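You operate a simulated robot arm through the tools that you are given. There is no shell and no other tool.

You run a simulated two-armed robot. Do the job below in one go: nothing can be reset, and whatever is moved stays where it is left.

Task
Pump the tower upright again and take the yellow limit lever off.
Fine: valve to RAISE for the pumping and back to HOLD after; free the basket clamp last.

It is judged by the outcome, as a careful person would: the job done as asked, and still so three seconds after it is handed in. It fails if anything else is knocked over, pushed out of place, dropped, spilled or broken.

Robot
Two 7-joint arms with fingered hands on one trunk that stands fixed in place. Base frame: the origin is at the foot of the trunk, x ahead of it, y to its left, z up. Readings come in m, degrees, newtons and seconds.
The left shoulder is at [0.02, 0.214, 1.437], the right one opposite. With the tool pointing down near the work surface each hand reaches from about 0.12 to 0.6 m from the base axis, measured 20 degrees to its own side. Payload 3.3 kg a hand.
Tool frame (each hand has its own): the origin (TCP) lies between the finger pads and is the grasp point; the fingertips stand 0.026 m ahead of it; z points along the fingers, y is the line along which they close. The gripper opens to 0.132 m; its body begins 0.073 m behind the TCP. The gripper is a hand of 2 fingers: y runs from the thumb to the fingers, the wrist lies at [0, 0, -0.224] in the tool frame, and closing takes about 1.5 s.
Orientation is that of the tool frame in the base frame, as a unit quaternion [w, x, y, z]. With the fingers straight down and closing along the base's y, the tool's x points along the base's -x, its y along +y and its z along -z.

Tools
- The arms move only by the tool servo_tool. It takes "left_motion", "right_motion" or both (then of equal length, played together; a hand with none holds still); each is a list of rows, each a list of 3 entries, a list of its own where there are three numbers: the gripper command, from -1 (fully open) to 1 (shut), values between in proportion, then the shift along the base's x, y, z in units of 30 mm (1.0 is 30 mm), then the turn, a rotation vector about the base's x, y, z in units of 6 degrees (1.0 is 6 degrees). In form: [[claw, [dx, dy, dz], [rx, ry, rz]], ...]. A call has 1 to 20 rows; each row shifts and turns the commanded pose from where the row before left it. A call with a number of a shift or a turn outside -1 to 1 is refused whole. Each row takes 0.2 s and may step no farther than 0.05 m and 8.6 degrees from the row before; otherwise, or with a gripper value out of range, the whole call is refused. A pose out of reach is approached as far as the arm can. The call stops where the force on the tool passes 50 N (or 10 N more than at its start, if that is more) or the arm is blocked; 0.2 s more then pass. The fingers move at their own pace (about 0.153 m/s each) and stop on an object; they squeeze with about 32 N. The grip force told is the motor's: it shows also when the fingers shut on nothing. Time passes only in rows, and 0.2 s behind the last, so rows that do not move let the fingers close. It gives the time, the measured TCP pose, the force on the tool (base axes), the opening and the grip force at its end, in the units of the frame above (readings bear some noise), with the torque about the TCP (base axes, N m) and any sound that the robot's microphone picked up.
- Cameras (640 x 400 px; columns grow to the right, rows downward): "scene" is now at [0.1063, 0.0231, 1.6197]; the picture's right is [0.17, -0.99, 0.00], its down [-0.49, -0.08, -0.87] and it looks along [0.86, 0.14, -0.50] (base axes); focal length 306 px, centre (320, 200). "left" rides on the left gripper at [-0.065, -0.003, -0.099] in its tool frame; the picture's right is [0.04, -1.00, 0.00], its down [0.83, 0.03, -0.55] and it looks along [0.55, 0.02, 0.83] (tool axes); focal length 261 px, centre (320, 200). "right" rides on the right gripper at [0.066, -0.003, -0.099] in its tool frame; the picture's right is [0.04, 1.00, 0.00], its down [-0.83, 0.03, -0.55] and it looks along [-0.55, 0.02, 0.83] (tool axes); focal length 261 px, centre (320, 200). There is no depth. A picture from a camera that has moved, and an enlarged one, comes with that camera's place and axes in the base frame and with its lens. The place of the scene camera against the robot may be out by one fixed shift of up to 0.012 m in any direction.
- grab_frame(camera): a new picture of that camera. No time passes.
- slide_trunk(by): moves the trunk up (or, below 0, down) by that many m; the arms and the scene camera ride with it, the base frame stays. It gives what a move gives, with no picture.
- set_grasp(shape, hand): the hand has 2 fingers and takes this shape, open, in about a second: jaw (thumb against the fingers, like two jaws); tri (thumb and two fingers); tip (a fingertip pinch); poke (one finger out to press); point (the index stretched); flat (the hand flat); cup (the hand cupped); fist (a fist). The gripper value then closes the fingers along that shape, each until it touches; the sizes above hold for jaw. It gives what a move gives, with no picture.
- turn_head(pan, tilt): turns the head with the scene camera to pan (to the left, within 86 degrees either way) and tilt (down, from -29 to 69), counted from straight ahead of the robot (the tilt from the chest, where the trunk bows). It gives what a move gives.
- close_up(camera, box): a new picture of the part [left, top, right, bottom] of that camera's present view, enlarged. No time passes.
- finish_job(): hands the job in; it is judged then, once.

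Places have to be worked out from the pictures, the camera data and where the tool is seen. Open the grippers and draw the arms clear of the work before you hand the job in, unless the task says otherwise.

The tools are called after "Call:" by a JSON object that holds its "method" and its "body". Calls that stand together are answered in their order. servo_tool: Moves the arms, as the interface text tells. Its arguments: {"type":"object","properties":{"left_motion":{"type":"array","items":{"type":"array"}},"right_motion":{"type":"array","items":{"type":"array"}}},"required":[]} The other tools are called the same way: slide_trunk (by) moves the trunk up or down; set_grasp (shape, hand) gives the hand a shape; turn_head (pan, tilt) turns the head that bears the scene camera; grab_frame (camera) takes a picture; close_up (camera, box) takes an enlarged picture of a part of a camera's view; finish_job () hands the job in.

At the start:

```text
time_s: 0.0
left_tcp_pos: [0.3564, 0.1983, 1.4924]
left_ee_rot: [0.002, 0.001, 1.0, -0.001]
left_wrist_force: [-0.9, 0.4, -0.2]
left_ft_torque: [-0.05, 0.02, 0.0]
left_gripper_width: 0.1319
left_gripper_force: 0.2
left_shape: jaw
right_tcp_pos: [0.3309, -0.104, 1.3854]
right_ee_rot: [0.0, 0.0, 1.0, 0.001]
right_wrist_force: [0.1, 1.1, 0.4]
right_ft_torque: [0.0, 0.03, 0.0]
right_gripper_width: 0.1317
right_gripper_force: 0.0
right_shape: jaw
trunk travel left (down, up): [-0.718, 0.043]
head pan, tilt (commanded): [9.5, 29.9]
```

scene: 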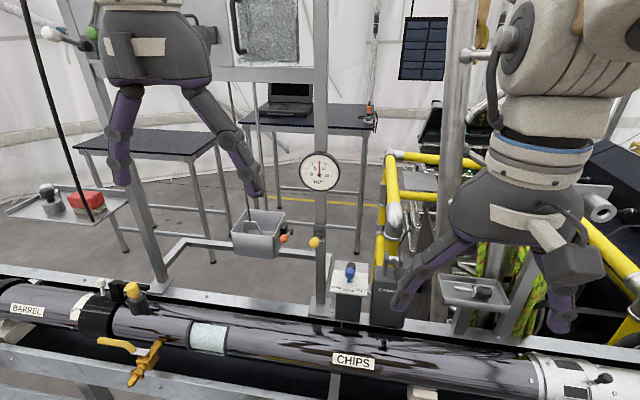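
right: 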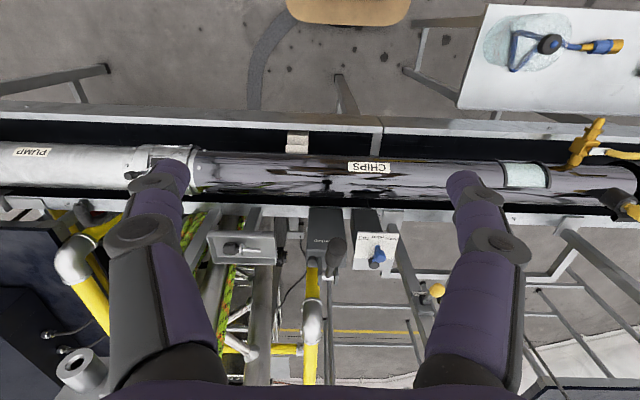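
left: 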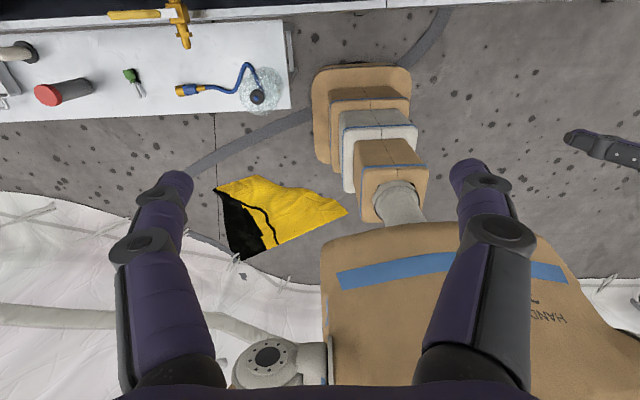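

The scene shows a tower/frame, a gauge, small levers with coloured knobs and a long tube across the front. I first look closer before moving anything.

Call:
{"method": "grab_frame", "body": {"camera": "scene"}}

Call:
{"method": "close_up", "body": {"camera": "scene", "box": [200, 130, 400, 330]}}

Call:
{"method": "close_up", "body": {"camera": "scene", "box": [0, 260, 220, 400]}}

Call:
{"method": "close_up", "body": {"camera": "right", "box": [200, 180, 460, 340]}}

```text
taken
camera scene: at [0.1063, 0.0231, 1.6197], right [0.17, -0.99, 0.0], down [-0.49, -0.08, -0.87], along [0.86, 0.14, -0.5], focal length 306 px, centre (320, 200)
```

scene: 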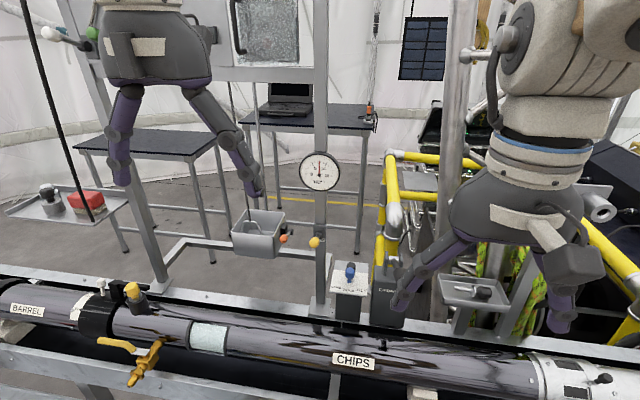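

```text
2.00 times, centred on (300, 230) of scene
camera zoom: at [0.1063, 0.0231, 1.6197], right [0.17, -0.99, 0.0], down [-0.49, -0.08, -0.87], along [0.86, 0.14, -0.5], focal length 612 px, centre (360, 140)
```

zoom: 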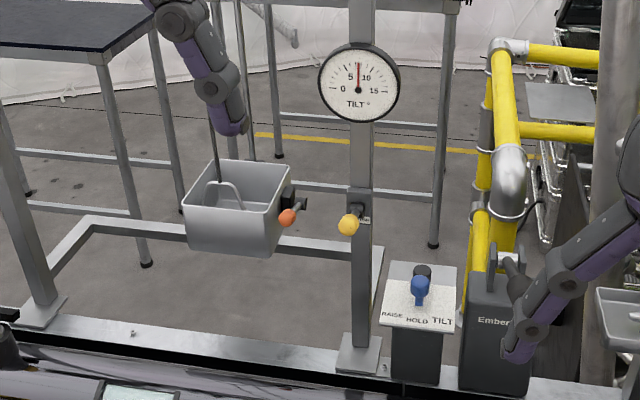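

```text
2.86 times, centred on (110, 330) of scene
camera zoom: at [0.1063, 0.0231, 1.6197], right [0.17, -0.99, 0.0], down [-0.49, -0.08, -0.87], along [0.86, 0.14, -0.5], focal length 874 px, centre (920, -171)
```

zoom: 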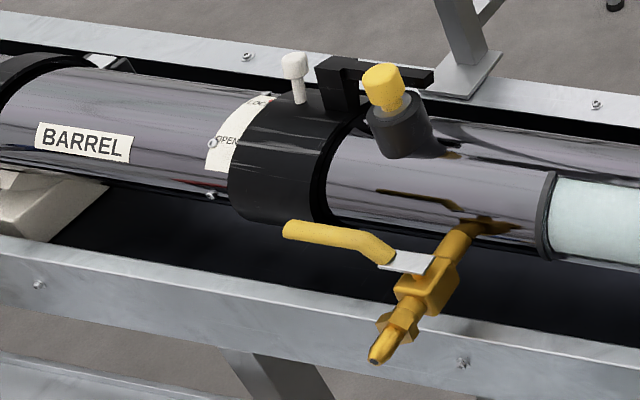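

```text
2.46 times, centred on (330, 260) of right
camera zoom: at [0.2635, -0.1058, 1.4855], right [-0.04, 1.0, 0.0], down [0.83, 0.03, 0.55], along [0.55, 0.02, -0.83], focal length 642 px, centre (295, 52)
```

zoom: 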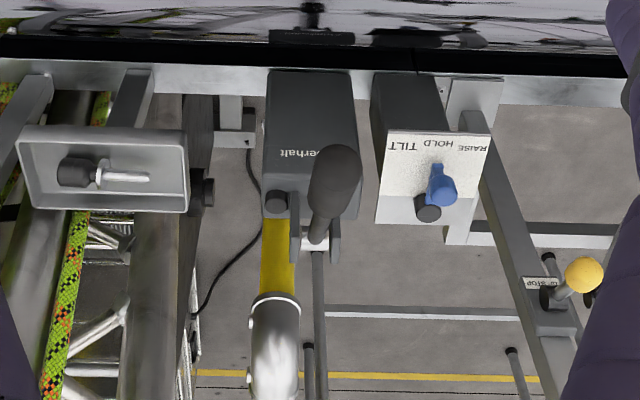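

The pump (Emberhalt, with dark grip), blue valve (RAISE/HOLD/TILT), gauge, yellow lever with a "STOP" label and a basket with orange-knob clamp are visible. I zoom in on each for detail.

Call:
{"method": "close_up", "body": {"camera": "scene", "box": [270, 140, 350, 190]}}

Call:
{"method": "close_up", "body": {"camera": "scene", "box": [290, 210, 350, 260]}}

Call:
{"method": "close_up", "body": {"camera": "scene", "box": [220, 200, 300, 265]}}

Call:
{"method": "close_up", "body": {"camera": "right", "box": [290, 220, 450, 320]}}

Call:
{"method": "close_up", "body": {"camera": "scene", "box": [320, 240, 420, 330]}}

Call:
{"method": "close_up", "body": {"camera": "scene", "box": [200, 0, 420, 140]}}

```text
8.00 times, centred on (310, 165) of scene
camera zoom: at [0.1063, 0.0231, 1.6197], right [0.17, -0.99, 0.0], down [-0.49, -0.08, -0.87], along [0.86, 0.14, -0.5], focal length 2447 px, centre (400, 480)
```

zoom: 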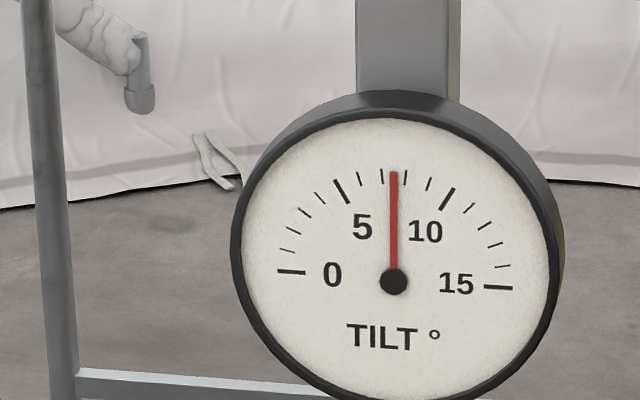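

```text
8.00 times, centred on (320, 235) of scene
camera zoom: at [0.1063, 0.0231, 1.6197], right [0.17, -0.99, 0.0], down [-0.49, -0.08, -0.87], along [0.86, 0.14, -0.5], focal length 2447 px, centre (320, -80)
```

zoom: 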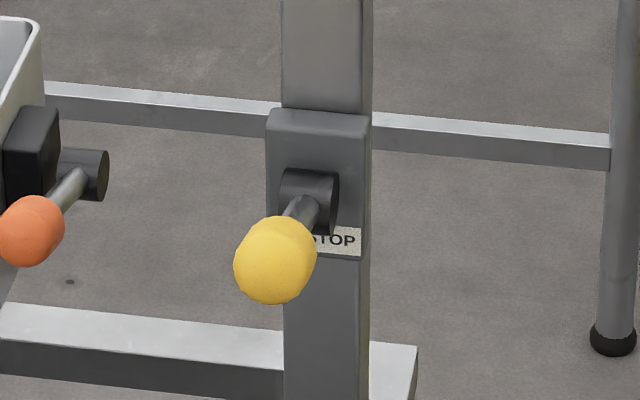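

```text
6.15 times, centred on (260, 232) of scene
camera zoom: at [0.1063, 0.0231, 1.6197], right [0.17, -0.99, 0.0], down [-0.49, -0.08, -0.87], along [0.86, 0.14, -0.5], focal length 1882 px, centre (689, 0)
```

zoom: 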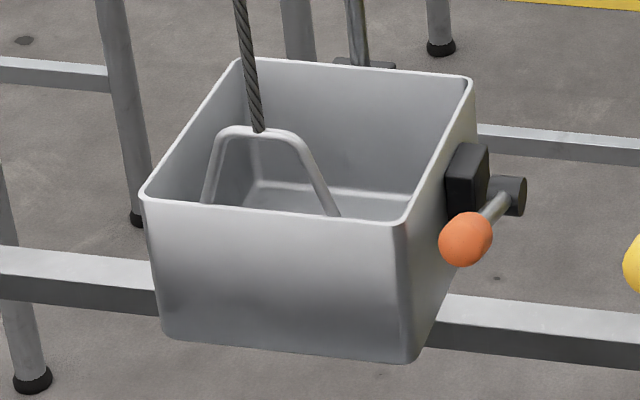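

```text
4.00 times, centred on (370, 270) of right
camera zoom: at [0.2635, -0.1058, 1.4855], right [-0.04, 1.0, 0.0], down [0.83, 0.03, 0.55], along [0.55, 0.02, -0.83], focal length 1043 px, centre (120, -80)
```

zoom: 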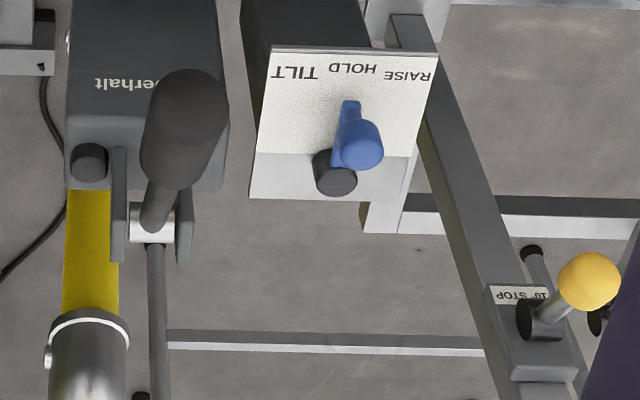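

```text
4.44 times, centred on (370, 285) of scene
camera zoom: at [0.1063, 0.0231, 1.6197], right [0.17, -0.99, 0.0], down [-0.49, -0.08, -0.87], along [0.86, 0.14, -0.5], focal length 1359 px, centre (98, -178)
```

zoom: 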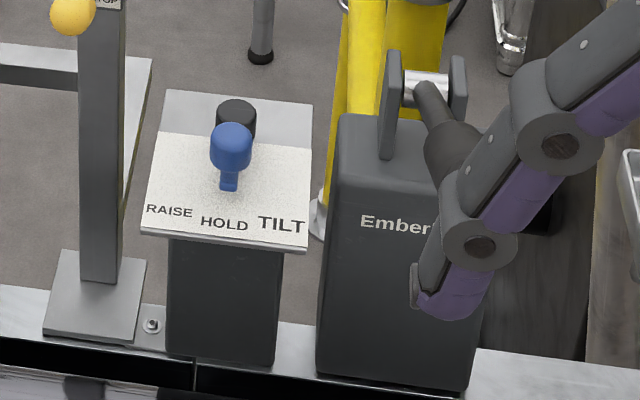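

```text
2.86 times, centred on (310, 70) of scene
camera zoom: at [0.1063, 0.0231, 1.6197], right [0.17, -0.99, 0.0], down [-0.49, -0.08, -0.87], along [0.86, 0.14, -0.5], focal length 874 px, centre (349, 571)
```

zoom: 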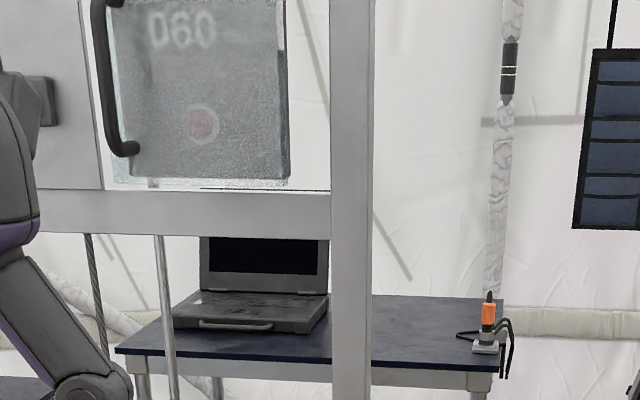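

Gauge reads about 7.5°, valve at HOLD, yellow lever labelled "10° STOP". I look around with the head to see the whole tower and surroundings.

Call:
{"method": "turn_head", "body": {"pan": -20, "tilt": 35}}

Call:
{"method": "grab_frame", "body": {"camera": "scene"}}

Call:
{"method": "turn_head", "body": {"pan": 0, "tilt": -5}}

Call:
{"method": "grab_frame", "body": {"camera": "scene"}}

Call:
{"method": "turn_head", "body": {"pan": 40, "tilt": 20}}

Call:
{"method": "grab_frame", "body": {"camera": "scene"}}

Call:
{"method": "turn_head", "body": {"pan": 5, "tilt": 50}}

Call:
{"method": "grab_frame", "body": {"camera": "scene"}}

```text
time_s: 0.9
left_tcp_pos: [0.357, 0.1992, 1.4912]
left_ee_rot: [0.001, 0.001, 1.0, -0.001]
left_wrist_force: [0.0, -0.4, 0.2]
left_ft_torque: [-0.02, 0.02, -0.03]
left_gripper_width: 0.1322
left_gripper_force: 0.0
left_shape: jaw
right_tcp_pos: [0.3295, -0.1033, 1.3867]
right_ee_rot: [0.001, 0.0, 1.0, 0.0]
right_wrist_force: [0.0, -0.4, 1.0]
right_ft_torque: [-0.01, -0.05, -0.01]
right_gripper_width: 0.1318
right_gripper_force: 0.0
right_shape: jaw
trunk travel left (down, up): [-0.718, 0.043]
head pan, tilt (commanded): [-20.0, 35.0]
```

```text
taken
camera scene: at [0.0999, -0.0219, 1.6117], right [-0.34, -0.94, 0.0], down [-0.54, 0.2, -0.82], along [0.77, -0.28, -0.57], focal length 306 px, centre (320, 200)
```

scene: 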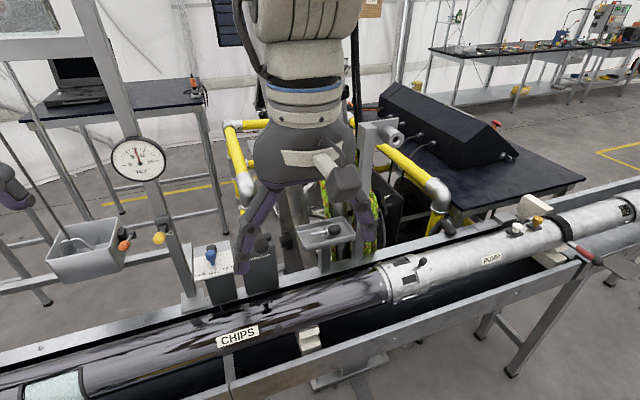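

```text
time_s: 2.0
left_tcp_pos: [0.3563, 0.1996, 1.4913]
left_ee_rot: [0.001, 0.002, 1.0, -0.001]
left_wrist_force: [0.3, 0.6, 0.6]
left_ft_torque: [0.01, 0.02, 0.0]
left_gripper_width: 0.1319
left_gripper_force: 0.1
left_shape: jaw
right_tcp_pos: [0.3308, -0.1039, 1.3872]
right_ee_rot: [0.0, 0.0, 1.0, 0.001]
right_wrist_force: [-0.5, 1.1, -0.2]
right_ft_torque: [0.02, 0.04, -0.02]
right_gripper_width: 0.1319
right_gripper_force: 0.1
right_shape: jaw
trunk travel left (down, up): [-0.718, 0.043]
head pan, tilt (commanded): [0.0, -5.0]
```

```text
taken
camera scene: at [0.1046, 0.0081, 1.6755], right [0.0, -1.0, 0.0], down [0.09, 0.0, -1.0], along [1.0, 0.0, 0.09], focal length 306 px, centre (320, 200)
```

scene: 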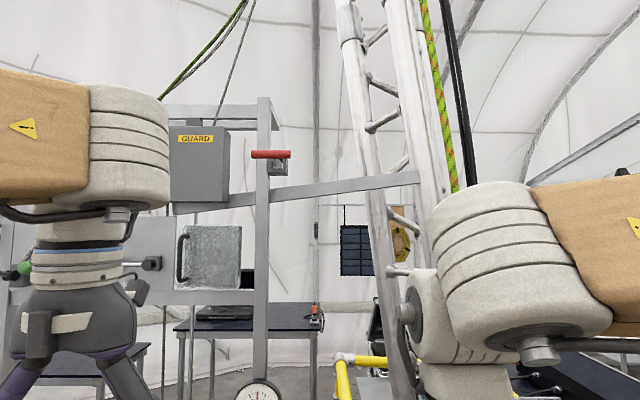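

```text
time_s: 3.1
left_tcp_pos: [0.3565, 0.1999, 1.4924]
left_ee_rot: [0.001, 0.002, 1.0, 0.0]
left_wrist_force: [-0.1, -0.1, 0.2]
left_ft_torque: [-0.01, -0.04, -0.01]
left_gripper_width: 0.1319
left_gripper_force: 0.1
left_shape: jaw
right_tcp_pos: [0.3309, -0.1033, 1.387]
right_ee_rot: [-0.001, 0.0, 1.0, 0.0]
right_wrist_force: [0.5, 0.7, 0.1]
right_ft_torque: [-0.02, 0.02, 0.01]
right_gripper_width: 0.1318
right_gripper_force: 0.0
right_shape: jaw
trunk travel left (down, up): [-0.718, 0.043]
head pan, tilt (commanded): [40.0, 20.0]
```

```text
taken
camera scene: at [0.0885, 0.0679, 1.6356], right [0.64, -0.77, 0.0], down [-0.26, -0.22, -0.94], along [0.72, 0.6, -0.34], focal length 306 px, centre (320, 200)
```

scene: 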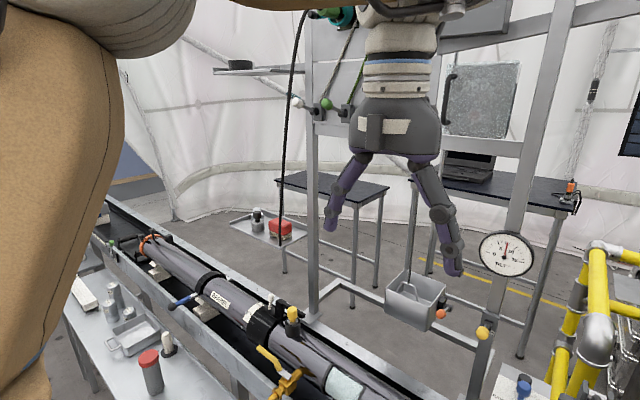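

```text
time_s: 4.1
left_tcp_pos: [0.3569, 0.1989, 1.4927]
left_ee_rot: [0.0, 0.001, 1.0, -0.001]
left_wrist_force: [0.9, 0.2, -0.2]
left_ft_torque: [0.0, 0.02, -0.01]
left_gripper_width: 0.1318
left_gripper_force: 0.0
left_shape: jaw
right_tcp_pos: [0.3297, -0.1036, 1.3865]
right_ee_rot: [0.0, 0.0, 1.0, 0.001]
right_wrist_force: [-0.4, 0.2, 0.4]
right_ft_torque: [0.01, 0.02, 0.01]
right_gripper_width: 0.1321
right_gripper_force: 0.1
right_shape: jaw
trunk travel left (down, up): [-0.718, 0.043]
head pan, tilt (commanded): [5.0, 50.0]
```

```text
taken
camera scene: at [0.0938, 0.0149, 1.59], right [0.09, -1.0, 0.0], down [-0.76, -0.07, -0.64], along [0.64, 0.06, -0.77], focal length 306 px, centre (320, 200)
```

scene: 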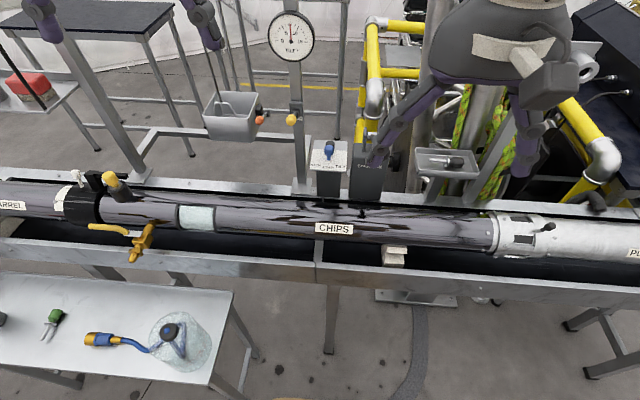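

The mast is the white ladder tower behind, tilted; pump, valve, gauge and levers stand along the rail behind the tube. The right hand blocks the view of the pump handle, so I draw it back to the right and look again.

Call:
{"method": "servo_tool", "body": {"right_motion": [[-1, [-0.5, -1, 0.3], [0, 0, 0]], [-1, [-0.5, -1, 0.3], [0, 0, 0]], [-1, [-0.5, -1, 0.3], [0, 0, 0]], [-1, [-0.3, -1, 0.3], [0, 0, 0]], [-1, [0, -1, 0.3], [0, 0, 0]], [-1, [0, -0.5, 0.3], [0, 0, 0]]]}}

Call:
{"method": "turn_head", "body": {"pan": 0, "tilt": 35}}

Call:
{"method": "grab_frame", "body": {"camera": "scene"}}

Call:
{"method": "grab_frame", "body": {"camera": "right"}}

```text
time_s: 5.5
left_tcp_pos: [0.3557, 0.1983, 1.4923]
left_ee_rot: [0.001, 0.002, 1.0, -0.001]
left_wrist_force: [-0.5, 0.1, 0.3]
left_ft_torque: [-0.01, -0.02, -0.03]
left_gripper_width: 0.1319
left_gripper_force: 0.0
left_shape: jaw
right_tcp_pos: [0.2728, -0.268, 1.4426]
right_ee_rot: [0.0, 0.001, 1.0, 0.0]
right_wrist_force: [-1.2, -0.6, 0.4]
right_ft_torque: [0.01, 0.01, 0.03]
right_gripper_width: 0.1319
right_gripper_force: 0.1
right_shape: jaw
trunk travel left (down, up): [-0.718, 0.043]
head pan, tilt (commanded): [5.0, 50.0]
```

```text
time_s: 6.3
left_tcp_pos: [0.3557, 0.1993, 1.4916]
left_ee_rot: [0.001, 0.002, 1.0, -0.002]
left_wrist_force: [0.1, -0.6, 0.7]
left_ft_torque: [-0.02, -0.01, -0.03]
left_gripper_width: 0.1321
left_gripper_force: 0.1
left_shape: jaw
right_tcp_pos: [0.2749, -0.2679, 1.4431]
right_ee_rot: [0.0, -0.001, 1.0, 0.0]
right_wrist_force: [0.4, -0.4, -0.2]
right_ft_torque: [0.0, -0.02, -0.03]
right_gripper_width: 0.1318
right_gripper_force: 0.1
right_shape: jaw
trunk travel left (down, up): [-0.718, 0.043]
head pan, tilt (commanded): [0.0, 35.0]
```

```text
taken
camera scene: at [0.1052, 0.008, 1.6116], right [0.0, -1.0, 0.0], down [-0.57, 0.0, -0.82], along [0.82, 0.0, -0.57], focal length 306 px, centre (320, 200)
```

scene: 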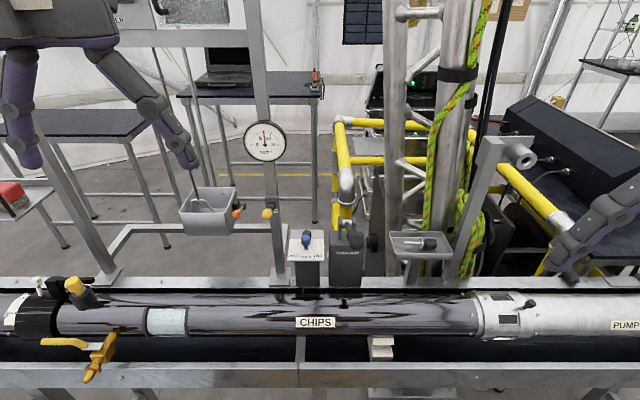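

```text
taken
camera right: at [0.2074, -0.2714, 1.5417], right [-0.04, 1.0, 0.0], down [0.83, 0.03, 0.55], along [0.55, 0.02, -0.83], focal length 261 px, centre (320, 200)
```

right: 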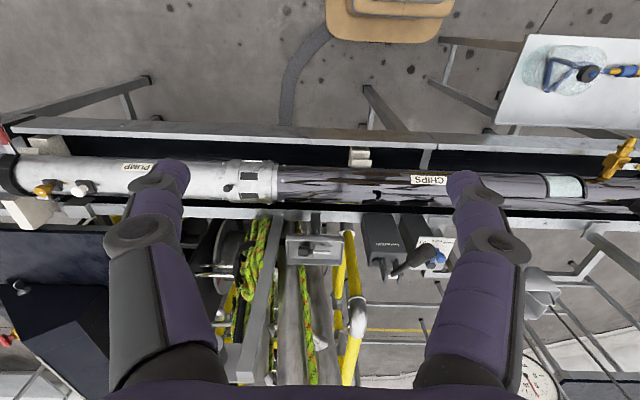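

Now the pump handle is visible. I enlarge the pump, valve, levers and the mast clip in the scene view.

Call:
{"method": "close_up", "body": {"camera": "scene", "box": [280, 215, 400, 290]}}

Call:
{"method": "close_up", "body": {"camera": "scene", "box": [170, 170, 290, 245]}}

Call:
{"method": "close_up", "body": {"camera": "right", "box": [330, 190, 490, 290]}}

Call:
{"method": "close_up", "body": {"camera": "scene", "box": [380, 190, 480, 260]}}

```text
5.33 times, centred on (340, 252) of scene
camera zoom: at [0.1052, 0.008, 1.6116], right [0.0, -1.0, 0.0], down [-0.57, 0.0, -0.82], along [0.82, 0.0, -0.57], focal length 1631 px, centre (213, -80)
```

zoom: 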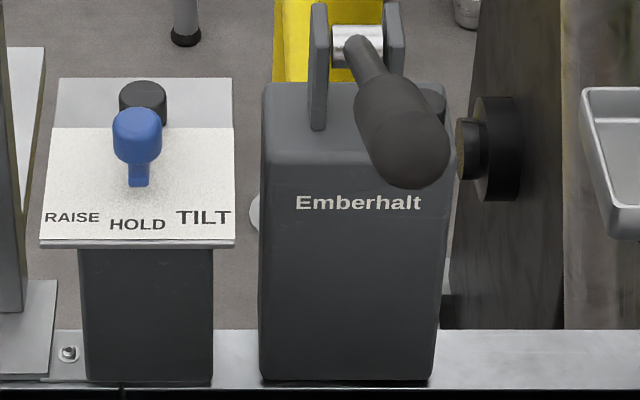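

```text
5.33 times, centred on (230, 208) of scene
camera zoom: at [0.1052, 0.008, 1.6116], right [0.0, -1.0, 0.0], down [-0.57, 0.0, -0.82], along [0.82, 0.0, -0.57], focal length 1631 px, centre (800, 160)
```

zoom: 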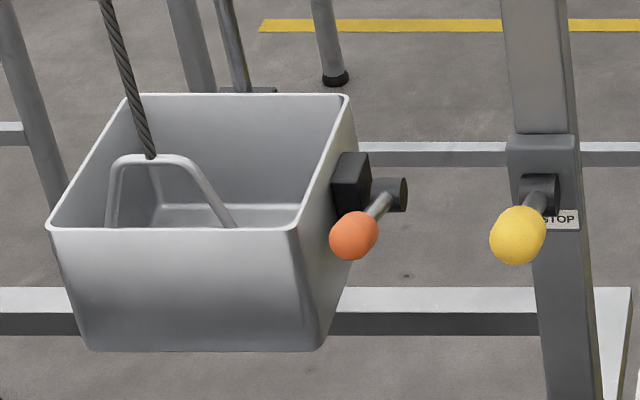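

```text
4.00 times, centred on (410, 240) of right
camera zoom: at [0.2074, -0.2714, 1.5417], right [-0.04, 1.0, 0.0], down [0.83, 0.03, 0.55], along [0.55, 0.02, -0.83], focal length 1043 px, centre (-40, 40)
```

zoom: 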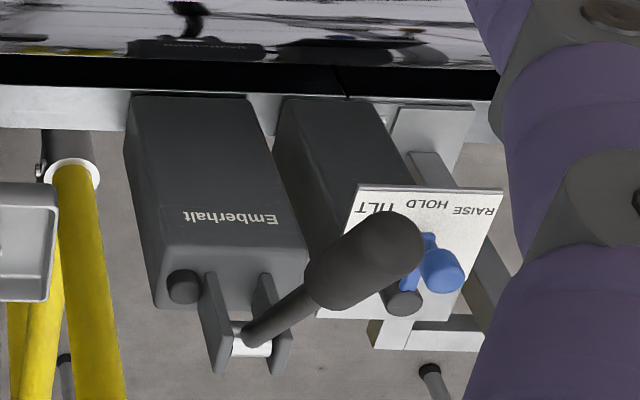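

```text
5.71 times, centred on (430, 225) of scene
camera zoom: at [0.1052, 0.008, 1.6116], right [0.0, -1.0, 0.0], down [-0.57, 0.0, -0.82], along [0.82, 0.0, -0.57], focal length 1748 px, centre (-309, 57)
```

zoom: 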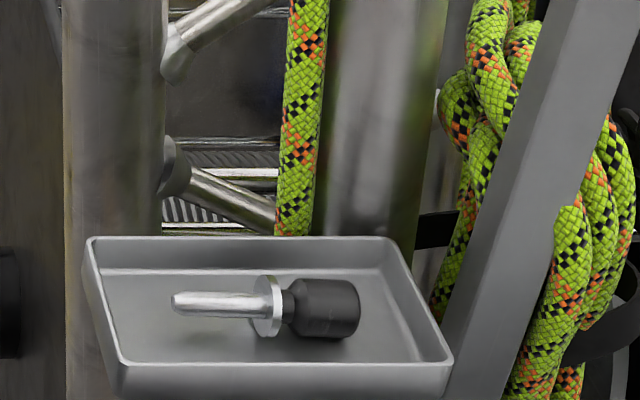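

Handle tip is near (0.54, -0.06, 1.20) with its pivot near (0.77, -0.07, 1.055); yellow ball near (0.67, 0.13, 1.17), orange near (0.75, 0.23, 1.11), blue knob near (0.685, 0.044, 1.07). I pitch the left hand forward so that its camera looks at the levers.

Call:
{"method": "servo_tool", "body": {"left_motion": [[-1, [0.32, 0, -0.4], [0, -1, 0]], [-1, [0.32, 0, -0.4], [0, -1, 0]], [-1, [0.32, 0, -0.4], [0, -1, 0]], [-1, [0.32, 0, -0.4], [0, -1, 0]], [-1, [0.32, 0, -0.4], [0, -1, 0]], [-1, [0.32, 0, -0.4], [0, -1, 0]], [-1, [0.32, 0, -0.4], [0, -1, 0]], [-1, [0.32, 0, -0.4], [0, -1, 0]], [-1, [0.32, 0, -0.4], [0, -1, 0]], [-1, [0.32, 0, -0.4], [0, -1, 0]], [-1, [0.32, 0, -0.4], [0, -1, 0]], [-1, [0.32, 0, -0.4], [0, -1, 0]], [-1, [0.32, 0, -0.4], [0, -1, 0]], [-1, [0.32, 0, -0.4], [0, -1, 0]], [-1, [0.32, 0, -0.4], [0, -1, 0]]]}}

Call:
{"method": "grab_frame", "body": {"camera": "left"}}

Call:
{"method": "grab_frame", "body": {"camera": "scene"}}

```text
time_s: 9.5
left_tcp_pos: [0.5498, 0.1905, 1.3513]
left_ee_rot: [0.686, 0.003, 0.727, 0.001]
left_wrist_force: [-0.7, 0.2, -0.4]
left_ft_torque: [0.03, 0.0, -0.01]
left_gripper_width: 0.1321
left_gripper_force: 0.0
left_shape: jaw
left hand out of reach, approached as far as the arm can: row 13, 14, 15
right_tcp_pos: [0.2744, -0.2686, 1.4425]
right_ee_rot: [-0.002, 0.0, 1.0, 0.0]
right_wrist_force: [1.6, -0.7, -0.7]
right_ft_torque: [0.0, -0.01, 0.01]
right_gripper_width: 0.1318
right_gripper_force: 0.1
right_shape: jaw
trunk travel left (down, up): [-0.718, 0.043]
head pan, tilt (commanded): [0.0, 35.0]
```

```text
taken
camera left: at [0.4533, 0.1877, 1.4212], right [-0.01, -1.0, -0.05], down [-0.6, 0.04, -0.8], along [0.8, 0.02, -0.6], focal length 261 px, centre (320, 200)
```

left: 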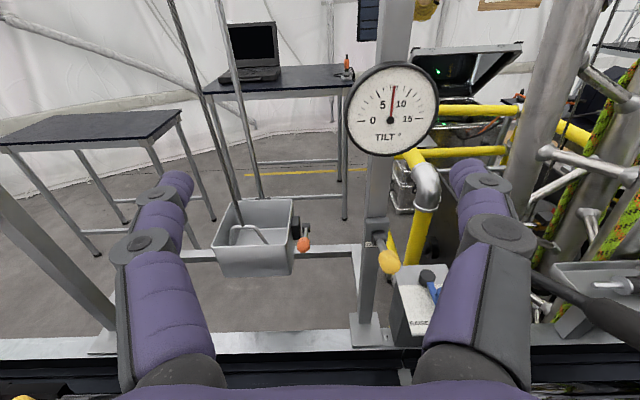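

```text
taken
camera scene: at [0.1068, 0.0078, 1.6116], right [0.0, -1.0, 0.0], down [-0.57, 0.0, -0.82], along [0.82, 0.0, -0.57], focal length 306 px, centre (320, 200)
```

scene: 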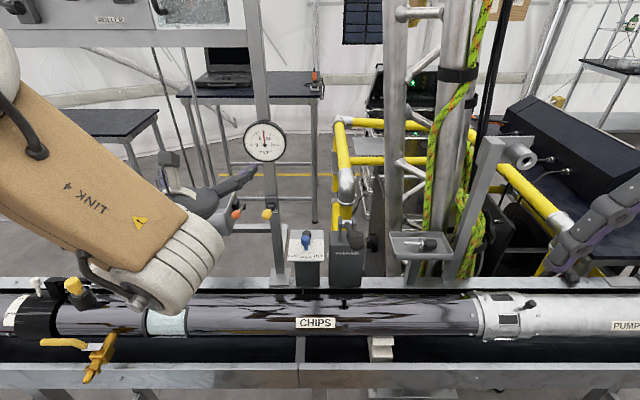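

The left camera now sees the levers well from the front. I enlarge the view around the yellow and orange levers and the valve.

Call:
{"method": "close_up", "body": {"camera": "left", "box": [350, 210, 430, 280]}}

Call:
{"method": "close_up", "body": {"camera": "left", "box": [260, 200, 340, 270]}}

Call:
{"method": "close_up", "body": {"camera": "left", "box": [380, 250, 460, 350]}}

Call:
{"method": "close_up", "body": {"camera": "left", "box": [340, 50, 450, 160]}}

```text
5.71 times, centred on (390, 245) of left
camera zoom: at [0.4533, 0.1877, 1.4212], right [-0.01, -1.0, -0.05], down [-0.6, 0.04, -0.8], along [0.8, 0.02, -0.6], focal length 1489 px, centre (-80, -57)
```

zoom: 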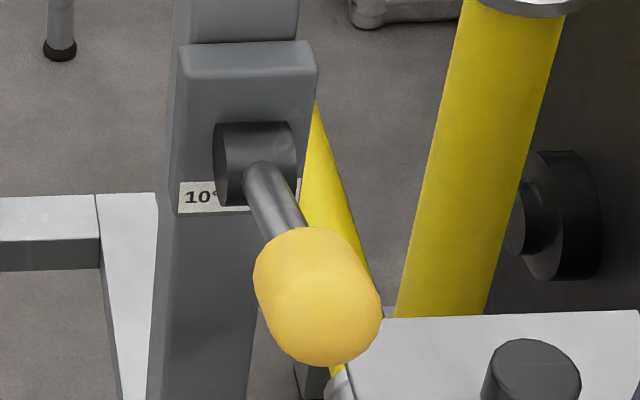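

```text
5.71 times, centred on (300, 235) of left
camera zoom: at [0.4533, 0.1877, 1.4212], right [-0.01, -1.0, -0.05], down [-0.6, 0.04, -0.8], along [0.8, 0.02, -0.6], focal length 1489 px, centre (434, 0)
```

zoom: 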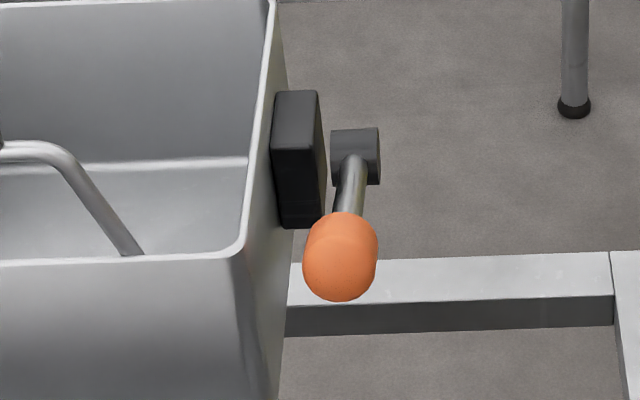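

```text
4.00 times, centred on (420, 300) of left
camera zoom: at [0.4533, 0.1877, 1.4212], right [-0.01, -1.0, -0.05], down [-0.6, 0.04, -0.8], along [0.8, 0.02, -0.6], focal length 1043 px, centre (-80, -200)
```

zoom: 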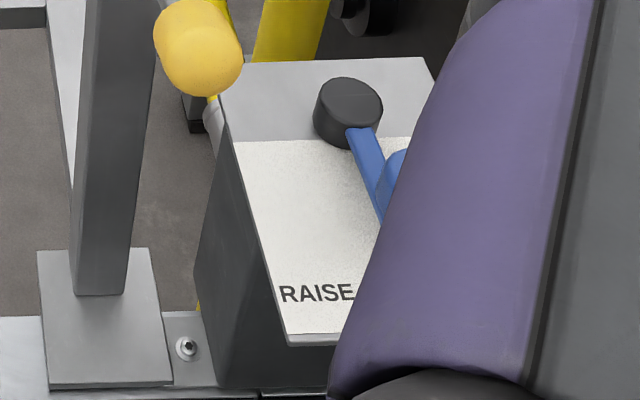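

```text
3.64 times, centred on (395, 105) of left
camera zoom: at [0.4533, 0.1877, 1.4212], right [-0.01, -1.0, -0.05], down [-0.6, 0.04, -0.8], along [0.8, 0.02, -0.6], focal length 948 px, centre (47, 546)
```

zoom: 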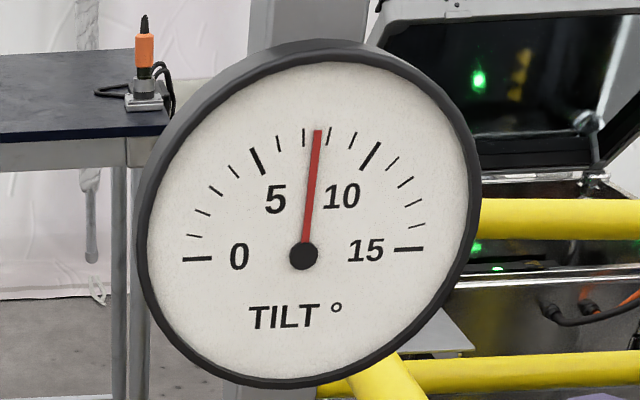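

Yellow lever: hub near (0.70, 0.118, 1.167) with a y axis, knob near (0.645, 0.118, 1.187), about 20° above horizontal. Valve peg near (0.658, 0.035, 1.096). I bring the left hand, part closed, above and in front of the valve with a 50° pitch.

Call:
{"method": "servo_tool", "body": {"left_motion": [[0.1, [0.29, -0.68, -0.22], [0, 0.83, 0]], [0.1, [0.29, -0.68, -0.22], [0, 0.83, 0]], [0.1, [0.29, -0.68, -0.22], [0, 0.83, 0]], [0.1, [0.29, -0.68, -0.22], [0, 0.83, 0]], [0.1, [0.29, -0.68, -0.22], [0, 0.83, 0]], [0.1, [0.29, -0.68, -0.22], [0, 0.83, 0]], [0.1, [0.29, -0.68, -0.22], [0, 0.83, 0]], [0.1, [0.29, -0.68, -0.22], [0, 0.83, 0]]]}}

Call:
{"method": "grab_frame", "body": {"camera": "left"}}

Call:
{"method": "grab_frame", "body": {"camera": "scene"}}

Call:
{"method": "grab_frame", "body": {"camera": "right"}}

```text
time_s: 11.3
left_tcp_pos: [0.6172, 0.0265, 1.2986]
left_ee_rot: [0.399, 0.004, 0.917, 0.0]
left_wrist_force: [-0.2, 0.5, 0.0]
left_ft_torque: [0.03, 0.0, 0.03]
left_gripper_width: 0.0599
left_gripper_force: 0.0
left_shape: jaw
right_tcp_pos: [0.2742, -0.2697, 1.4426]
right_ee_rot: [-0.001, 0.0, 1.0, 0.0]
right_wrist_force: [1.5, 0.2, 0.4]
right_ft_torque: [-0.01, -0.01, 0.02]
right_gripper_width: 0.1316
right_gripper_force: 0.1
right_shape: jaw
trunk travel left (down, up): [-0.718, 0.043]
head pan, tilt (commanded): [0.0, 35.0]
```

```text
taken
camera left: at [0.5889, 0.0226, 1.4132], right [-0.03, -1.0, -0.03], down [-0.97, 0.04, -0.23], along [0.23, 0.02, -0.97], focal length 261 px, centre (320, 200)
```

left: 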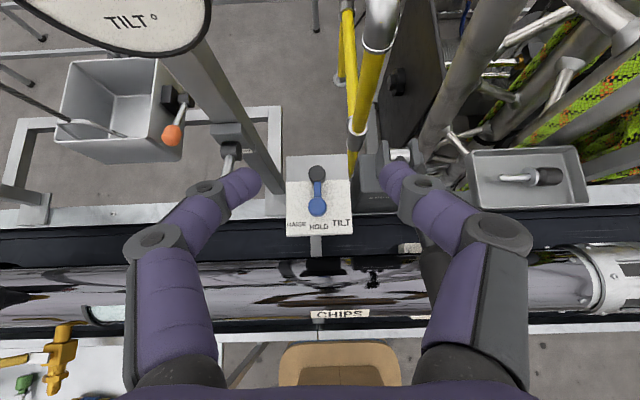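

```text
taken
camera scene: at [0.1055, 0.0067, 1.6117], right [0.0, -1.0, 0.0], down [-0.57, 0.0, -0.82], along [0.82, 0.0, -0.57], focal length 306 px, centre (320, 200)
```

scene: 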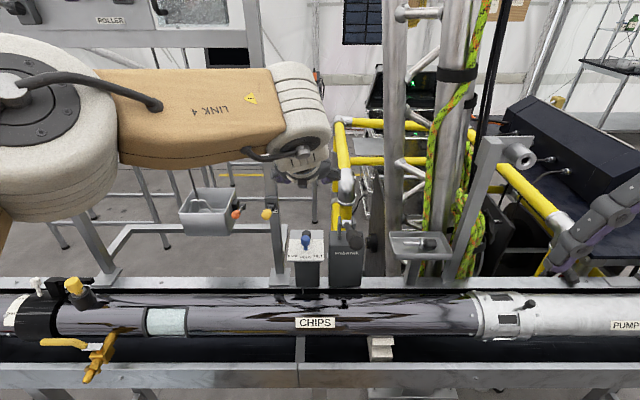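

```text
taken
camera right: at [0.2077, -0.2727, 1.5414], right [-0.04, 1.0, 0.0], down [0.83, 0.03, 0.55], along [0.55, 0.02, -0.83], focal length 261 px, centre (320, 200)
```

right: 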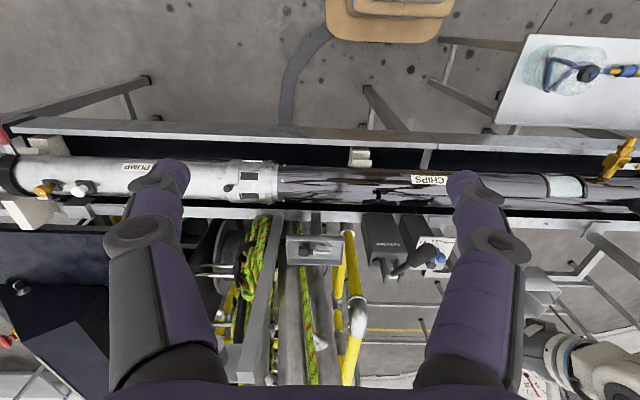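

The left camera confirms the blue peg at about (0.657, 0.034, 1.097). I zoom on the valve plate from above for the label angles.

Call:
{"method": "close_up", "body": {"camera": "left", "box": [270, 140, 370, 250]}}

Call:
{"method": "close_up", "body": {"camera": "left", "box": [340, 130, 480, 230]}}

Call:
{"method": "close_up", "body": {"camera": "left", "box": [150, 70, 270, 190]}}

```text
3.64 times, centred on (320, 195) of left
camera zoom: at [0.5889, 0.0226, 1.4132], right [-0.03, -1.0, -0.03], down [-0.97, 0.04, -0.23], along [0.23, 0.02, -0.97], focal length 948 px, centre (320, 218)
```

zoom: 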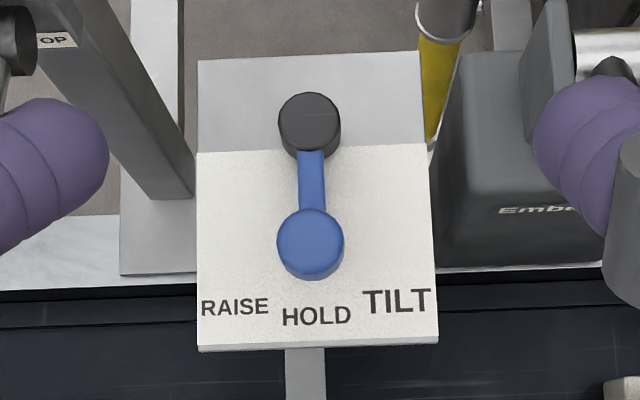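

```text
4.00 times, centred on (410, 180) of left
camera zoom: at [0.5889, 0.0226, 1.4132], right [-0.03, -1.0, -0.03], down [-0.97, 0.04, -0.23], along [0.23, 0.02, -0.97], focal length 1043 px, centre (-40, 280)
```

zoom: 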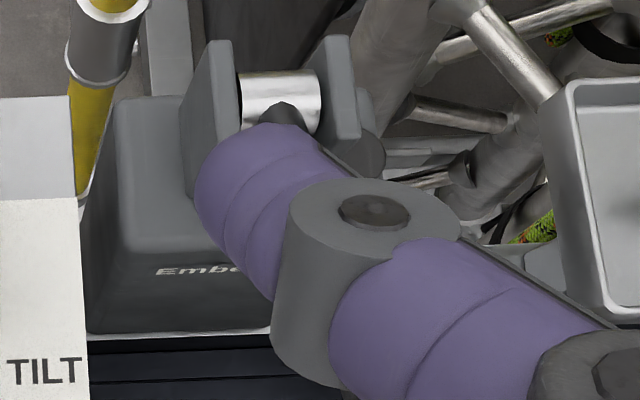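

```text
3.33 times, centred on (210, 130) of left
camera zoom: at [0.5889, 0.0226, 1.4132], right [-0.03, -1.0, -0.03], down [-0.97, 0.04, -0.23], along [0.23, 0.02, -0.97], focal length 869 px, centre (687, 433)
```

zoom: 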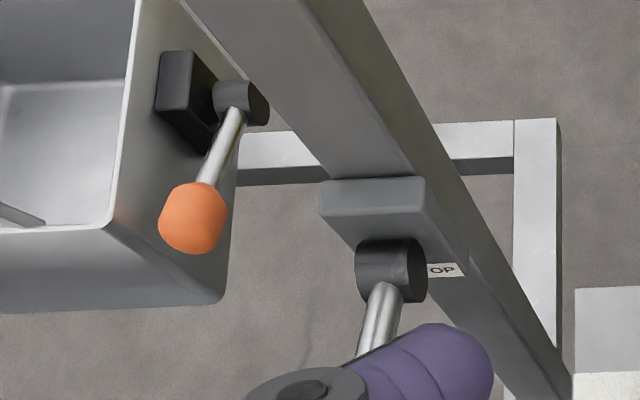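

The peg is a cylinder standing on a bar about 5 cm from the hub; RAISE is about 24° or more to the +y side. I go to a pre-grasp point along the tool axis, about 10 cm short of the peg.

Call:
{"method": "servo_tool", "body": {"left_motion": [[0.1, [-0.25, 0.05, -0.87], [0, 0, 0]], [0.1, [-0.25, 0.05, -0.87], [0, 0, 0]], [0.1, [-0.25, 0.05, -0.87], [0, 0, 0]], [0.1, [-0.25, 0.05, -0.87], [0, 0, 0]], [0.1, [-0.25, 0.05, -0.87], [0, 0, 0]]]}}

Call:
{"method": "grab_frame", "body": {"camera": "left"}}

Call:
{"method": "close_up", "body": {"camera": "scene", "box": [200, 130, 420, 300]}}

Call:
{"method": "close_up", "body": {"camera": "right", "box": [330, 190, 530, 330]}}

```text
time_s: 12.5
left_tcp_pos: [0.5793, 0.0354, 1.1685]
left_ee_rot: [0.399, 0.003, 0.917, -0.001]
left_wrist_force: [0.1, 0.1, -0.7]
left_ft_torque: [0.0, 0.0, 0.02]
left_gripper_width: 0.06
left_gripper_force: 0.1
left_shape: jaw
right_tcp_pos: [0.2743, -0.2671, 1.4432]
right_ee_rot: [-0.001, 0.001, 1.0, 0.0]
right_wrist_force: [0.4, -0.3, 0.0]
right_ft_torque: [0.03, 0.04, 0.0]
right_gripper_width: 0.1316
right_gripper_force: 0.0
right_shape: jaw
trunk travel left (down, up): [-0.718, 0.043]
head pan, tilt (commanded): [0.0, 35.0]
```

```text
taken
camera left: at [0.5505, 0.0309, 1.2815], right [-0.03, -1.0, -0.03], down [-0.97, 0.04, -0.23], along [0.23, 0.02, -0.97], focal length 261 px, centre (320, 200)
```

left: 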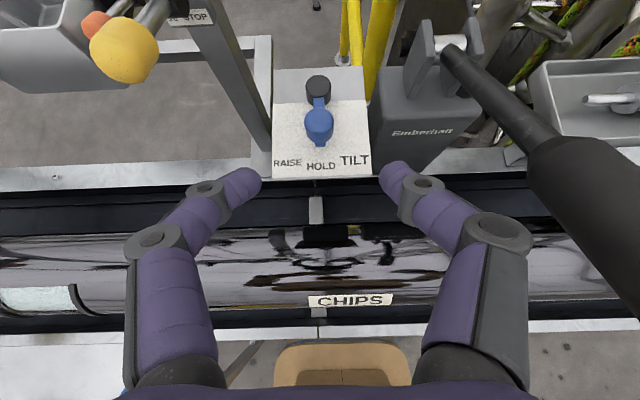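

```text
2.35 times, centred on (310, 215) of scene
camera zoom: at [0.1054, 0.0083, 1.6117], right [0.0, -1.0, 0.0], down [-0.57, 0.0, -0.82], along [0.82, 0.0, -0.57], focal length 720 px, centre (344, 165)
```

zoom: 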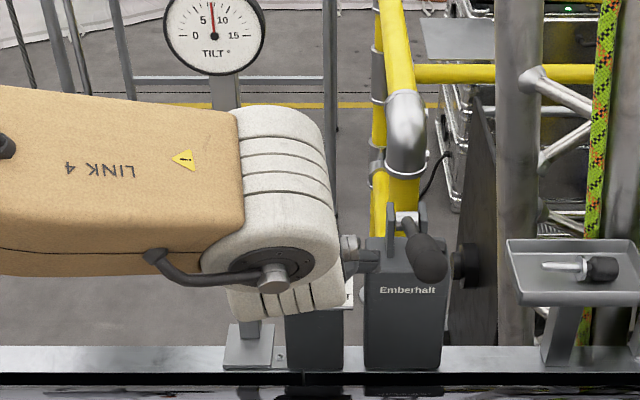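

```text
2.86 times, centred on (430, 260) of right
camera zoom: at [0.2075, -0.2712, 1.5417], right [-0.04, 1.0, 0.0], down [0.83, 0.03, 0.55], along [0.55, 0.02, -0.83], focal length 745 px, centre (6, 29)
```

zoom: 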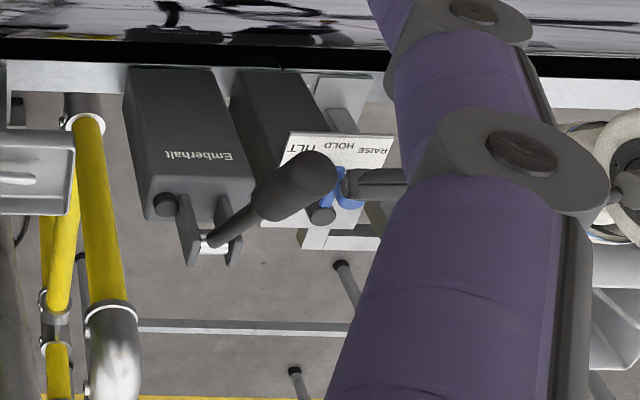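

Peg refined to (0.658, 0.034, 1.093) from two left-camera views. I advance along the tool axis onto the peg, still open.

Call:
{"method": "servo_tool", "body": {"left_motion": [[0.1, [0.63, -0.01, -0.58], [0, 0, 0]], [0.1, [0.63, -0.01, -0.58], [0, 0, 0]], [0.1, [0.63, -0.01, -0.58], [0, 0, 0]], [0.1, [0.63, -0.01, -0.58], [0, 0, 0]]]}}

Call:
{"method": "grab_frame", "body": {"camera": "left"}}

```text
time_s: 13.7
left_tcp_pos: [0.6636, 0.0846, 1.1159]
left_ee_rot: [0.406, -0.029, 0.913, 0.02]
left_wrist_force: [0.0, -0.7, 1.1]
left_ft_torque: [-0.03, -0.01, 0.01]
left_gripper_width: 0.0595
left_gripper_force: 0.1
left_shape: jaw
left hand out of reach, approached as far as the arm can: row 4
right_tcp_pos: [0.274, -0.2685, 1.4432]
right_ee_rot: [0.0, 0.0, 1.0, 0.001]
right_wrist_force: [-1.1, -0.8, 0.0]
right_ft_torque: [0.01, 0.01, -0.02]
right_gripper_width: 0.1318
right_gripper_force: 0.1
right_shape: jaw
trunk travel left (down, up): [-0.718, 0.043]
head pan, tilt (commanded): [0.0, 35.0]
stopped in row 4 (left hand): the arm was blocked; the commanded pose is now the measured one
```

```text
taken
camera left: at [0.6338, 0.0778, 1.2303], right [0.04, -1.0, -0.04], down [-0.97, -0.03, -0.25], along [0.25, 0.05, -0.97], focal length 261 px, centre (320, 200)
```

left: 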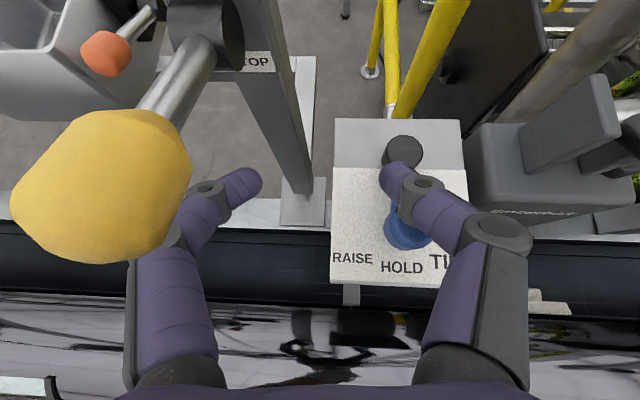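

The arm hit its reach limit and veered sideways. I look closely at the fingers, peg and yellow ball before retreating.

Call:
{"method": "close_up", "body": {"camera": "left", "box": [300, 100, 480, 300]}}

Call:
{"method": "close_up", "body": {"camera": "left", "box": [0, 0, 300, 280]}}

Call:
{"method": "close_up", "body": {"camera": "right", "box": [330, 190, 530, 330]}}

Call:
{"method": "close_up", "body": {"camera": "scene", "box": [200, 130, 420, 300]}}

```text
2.00 times, centred on (390, 200) of left
camera zoom: at [0.6338, 0.0778, 1.2303], right [0.04, -1.0, -0.04], down [-0.97, -0.03, -0.25], along [0.25, 0.05, -0.97], focal length 521 px, centre (180, 200)
```

zoom: 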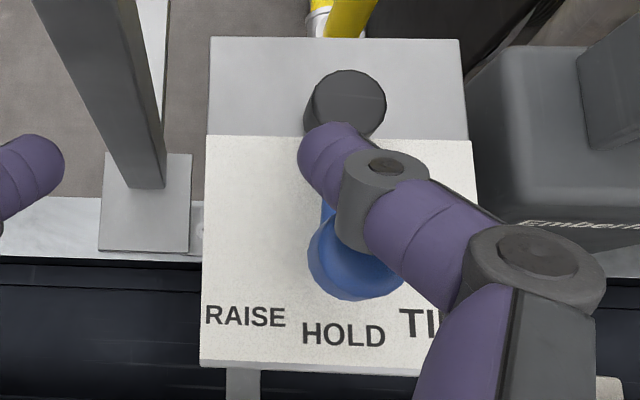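

```text
1.43 times, centred on (150, 140) of left
camera zoom: at [0.6338, 0.0778, 1.2303], right [0.04, -1.0, -0.04], down [-0.97, -0.03, -0.25], along [0.25, 0.05, -0.97], focal length 372 px, centre (563, 286)
```

zoom: 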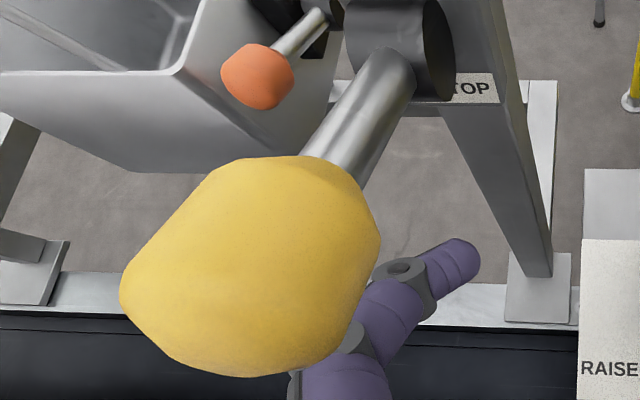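

```text
2.86 times, centred on (430, 260) of right
camera zoom: at [0.2074, -0.2721, 1.5415], right [-0.04, 1.0, 0.0], down [0.83, 0.03, 0.55], along [0.55, 0.02, -0.83], focal length 745 px, centre (6, 29)
```

zoom: 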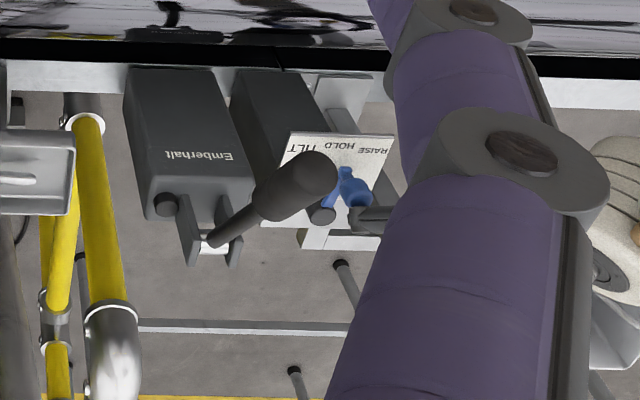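

```text
2.35 times, centred on (310, 215) of scene
camera zoom: at [0.1052, 0.0073, 1.6117], right [0.0, -1.0, 0.0], down [-0.57, 0.0, -0.82], along [0.82, 0.0, -0.57], focal length 720 px, centre (344, 165)
```

zoom: 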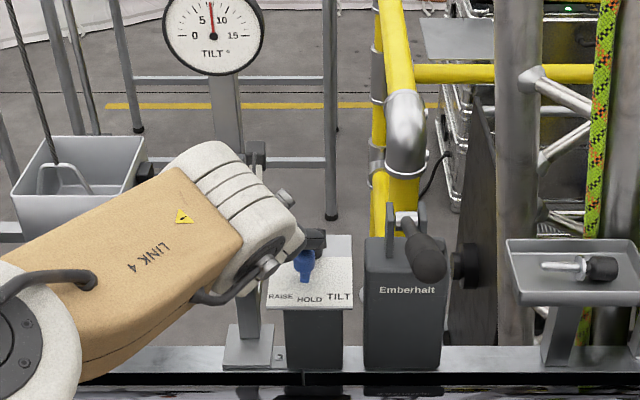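

Peg is still at HOLD and nothing is displaced. I back out along the tool axis, then farther back and up.

Call:
{"method": "servo_tool", "body": {"left_motion": [[0.1, [-0.36, 0, 0.34], [0, 0, 0]], [0.1, [-0.73, 0, 0.68], [0, 0, 0]], [0.1, [-0.73, 0, 0.68], [0, 0, 0]], [0.1, [-0.8, -0.2, 0.5], [0, 0, 0]], [0.1, [-0.8, -0.2, 0.5], [0, 0, 0]], [0.1, [-0.6, 0, 0.8], [0, 0, 0]], [0.1, [-0.6, 0, 0.8], [0, 0, 0]]]}}

Call:
{"method": "close_up", "body": {"camera": "scene", "box": [200, 130, 420, 300]}}

Call:
{"method": "grab_frame", "body": {"camera": "left"}}

```text
time_s: 15.3
left_tcp_pos: [0.5217, 0.0666, 1.2446]
left_ee_rot: [0.406, -0.025, 0.913, 0.018]
left_wrist_force: [-0.5, -0.1, 0.0]
left_ft_torque: [0.02, 0.03, -0.01]
left_gripper_width: 0.0593
left_gripper_force: 0.0
left_shape: jaw
right_tcp_pos: [0.2733, -0.2683, 1.4425]
right_ee_rot: [0.0, 0.0, 1.0, 0.0]
right_wrist_force: [0.8, -0.8, 0.3]
right_ft_torque: [-0.02, -0.02, 0.01]
right_gripper_width: 0.1319
right_gripper_force: 0.1
right_shape: jaw
trunk travel left (down, up): [-0.718, 0.043]
head pan, tilt (commanded): [0.0, 35.0]
```

```text
2.35 times, centred on (310, 215) of scene
camera zoom: at [0.1044, 0.0077, 1.6118], right [0.0, -1.0, 0.0], down [-0.57, 0.0, -0.82], along [0.82, 0.0, -0.57], focal length 720 px, centre (344, 165)
```

zoom: 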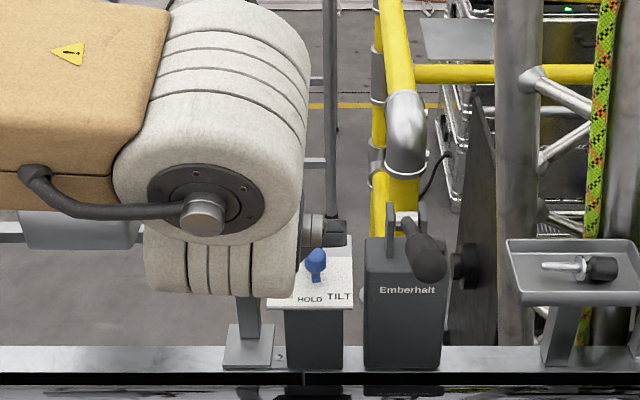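

```text
taken
camera left: at [0.492, 0.0586, 1.3586], right [0.03, -1.0, -0.04], down [-0.97, -0.02, -0.25], along [0.25, 0.05, -0.97], focal length 261 px, centre (320, 200)
```

left: 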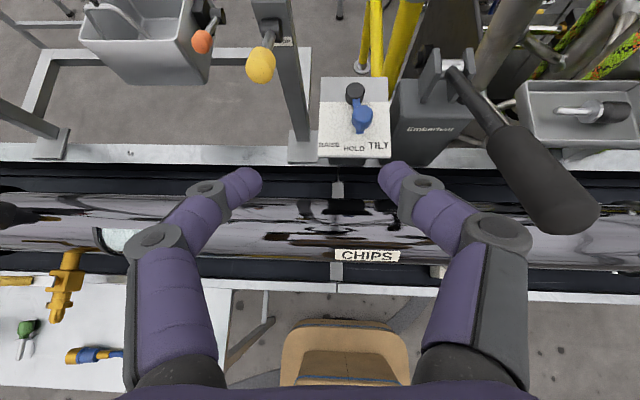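

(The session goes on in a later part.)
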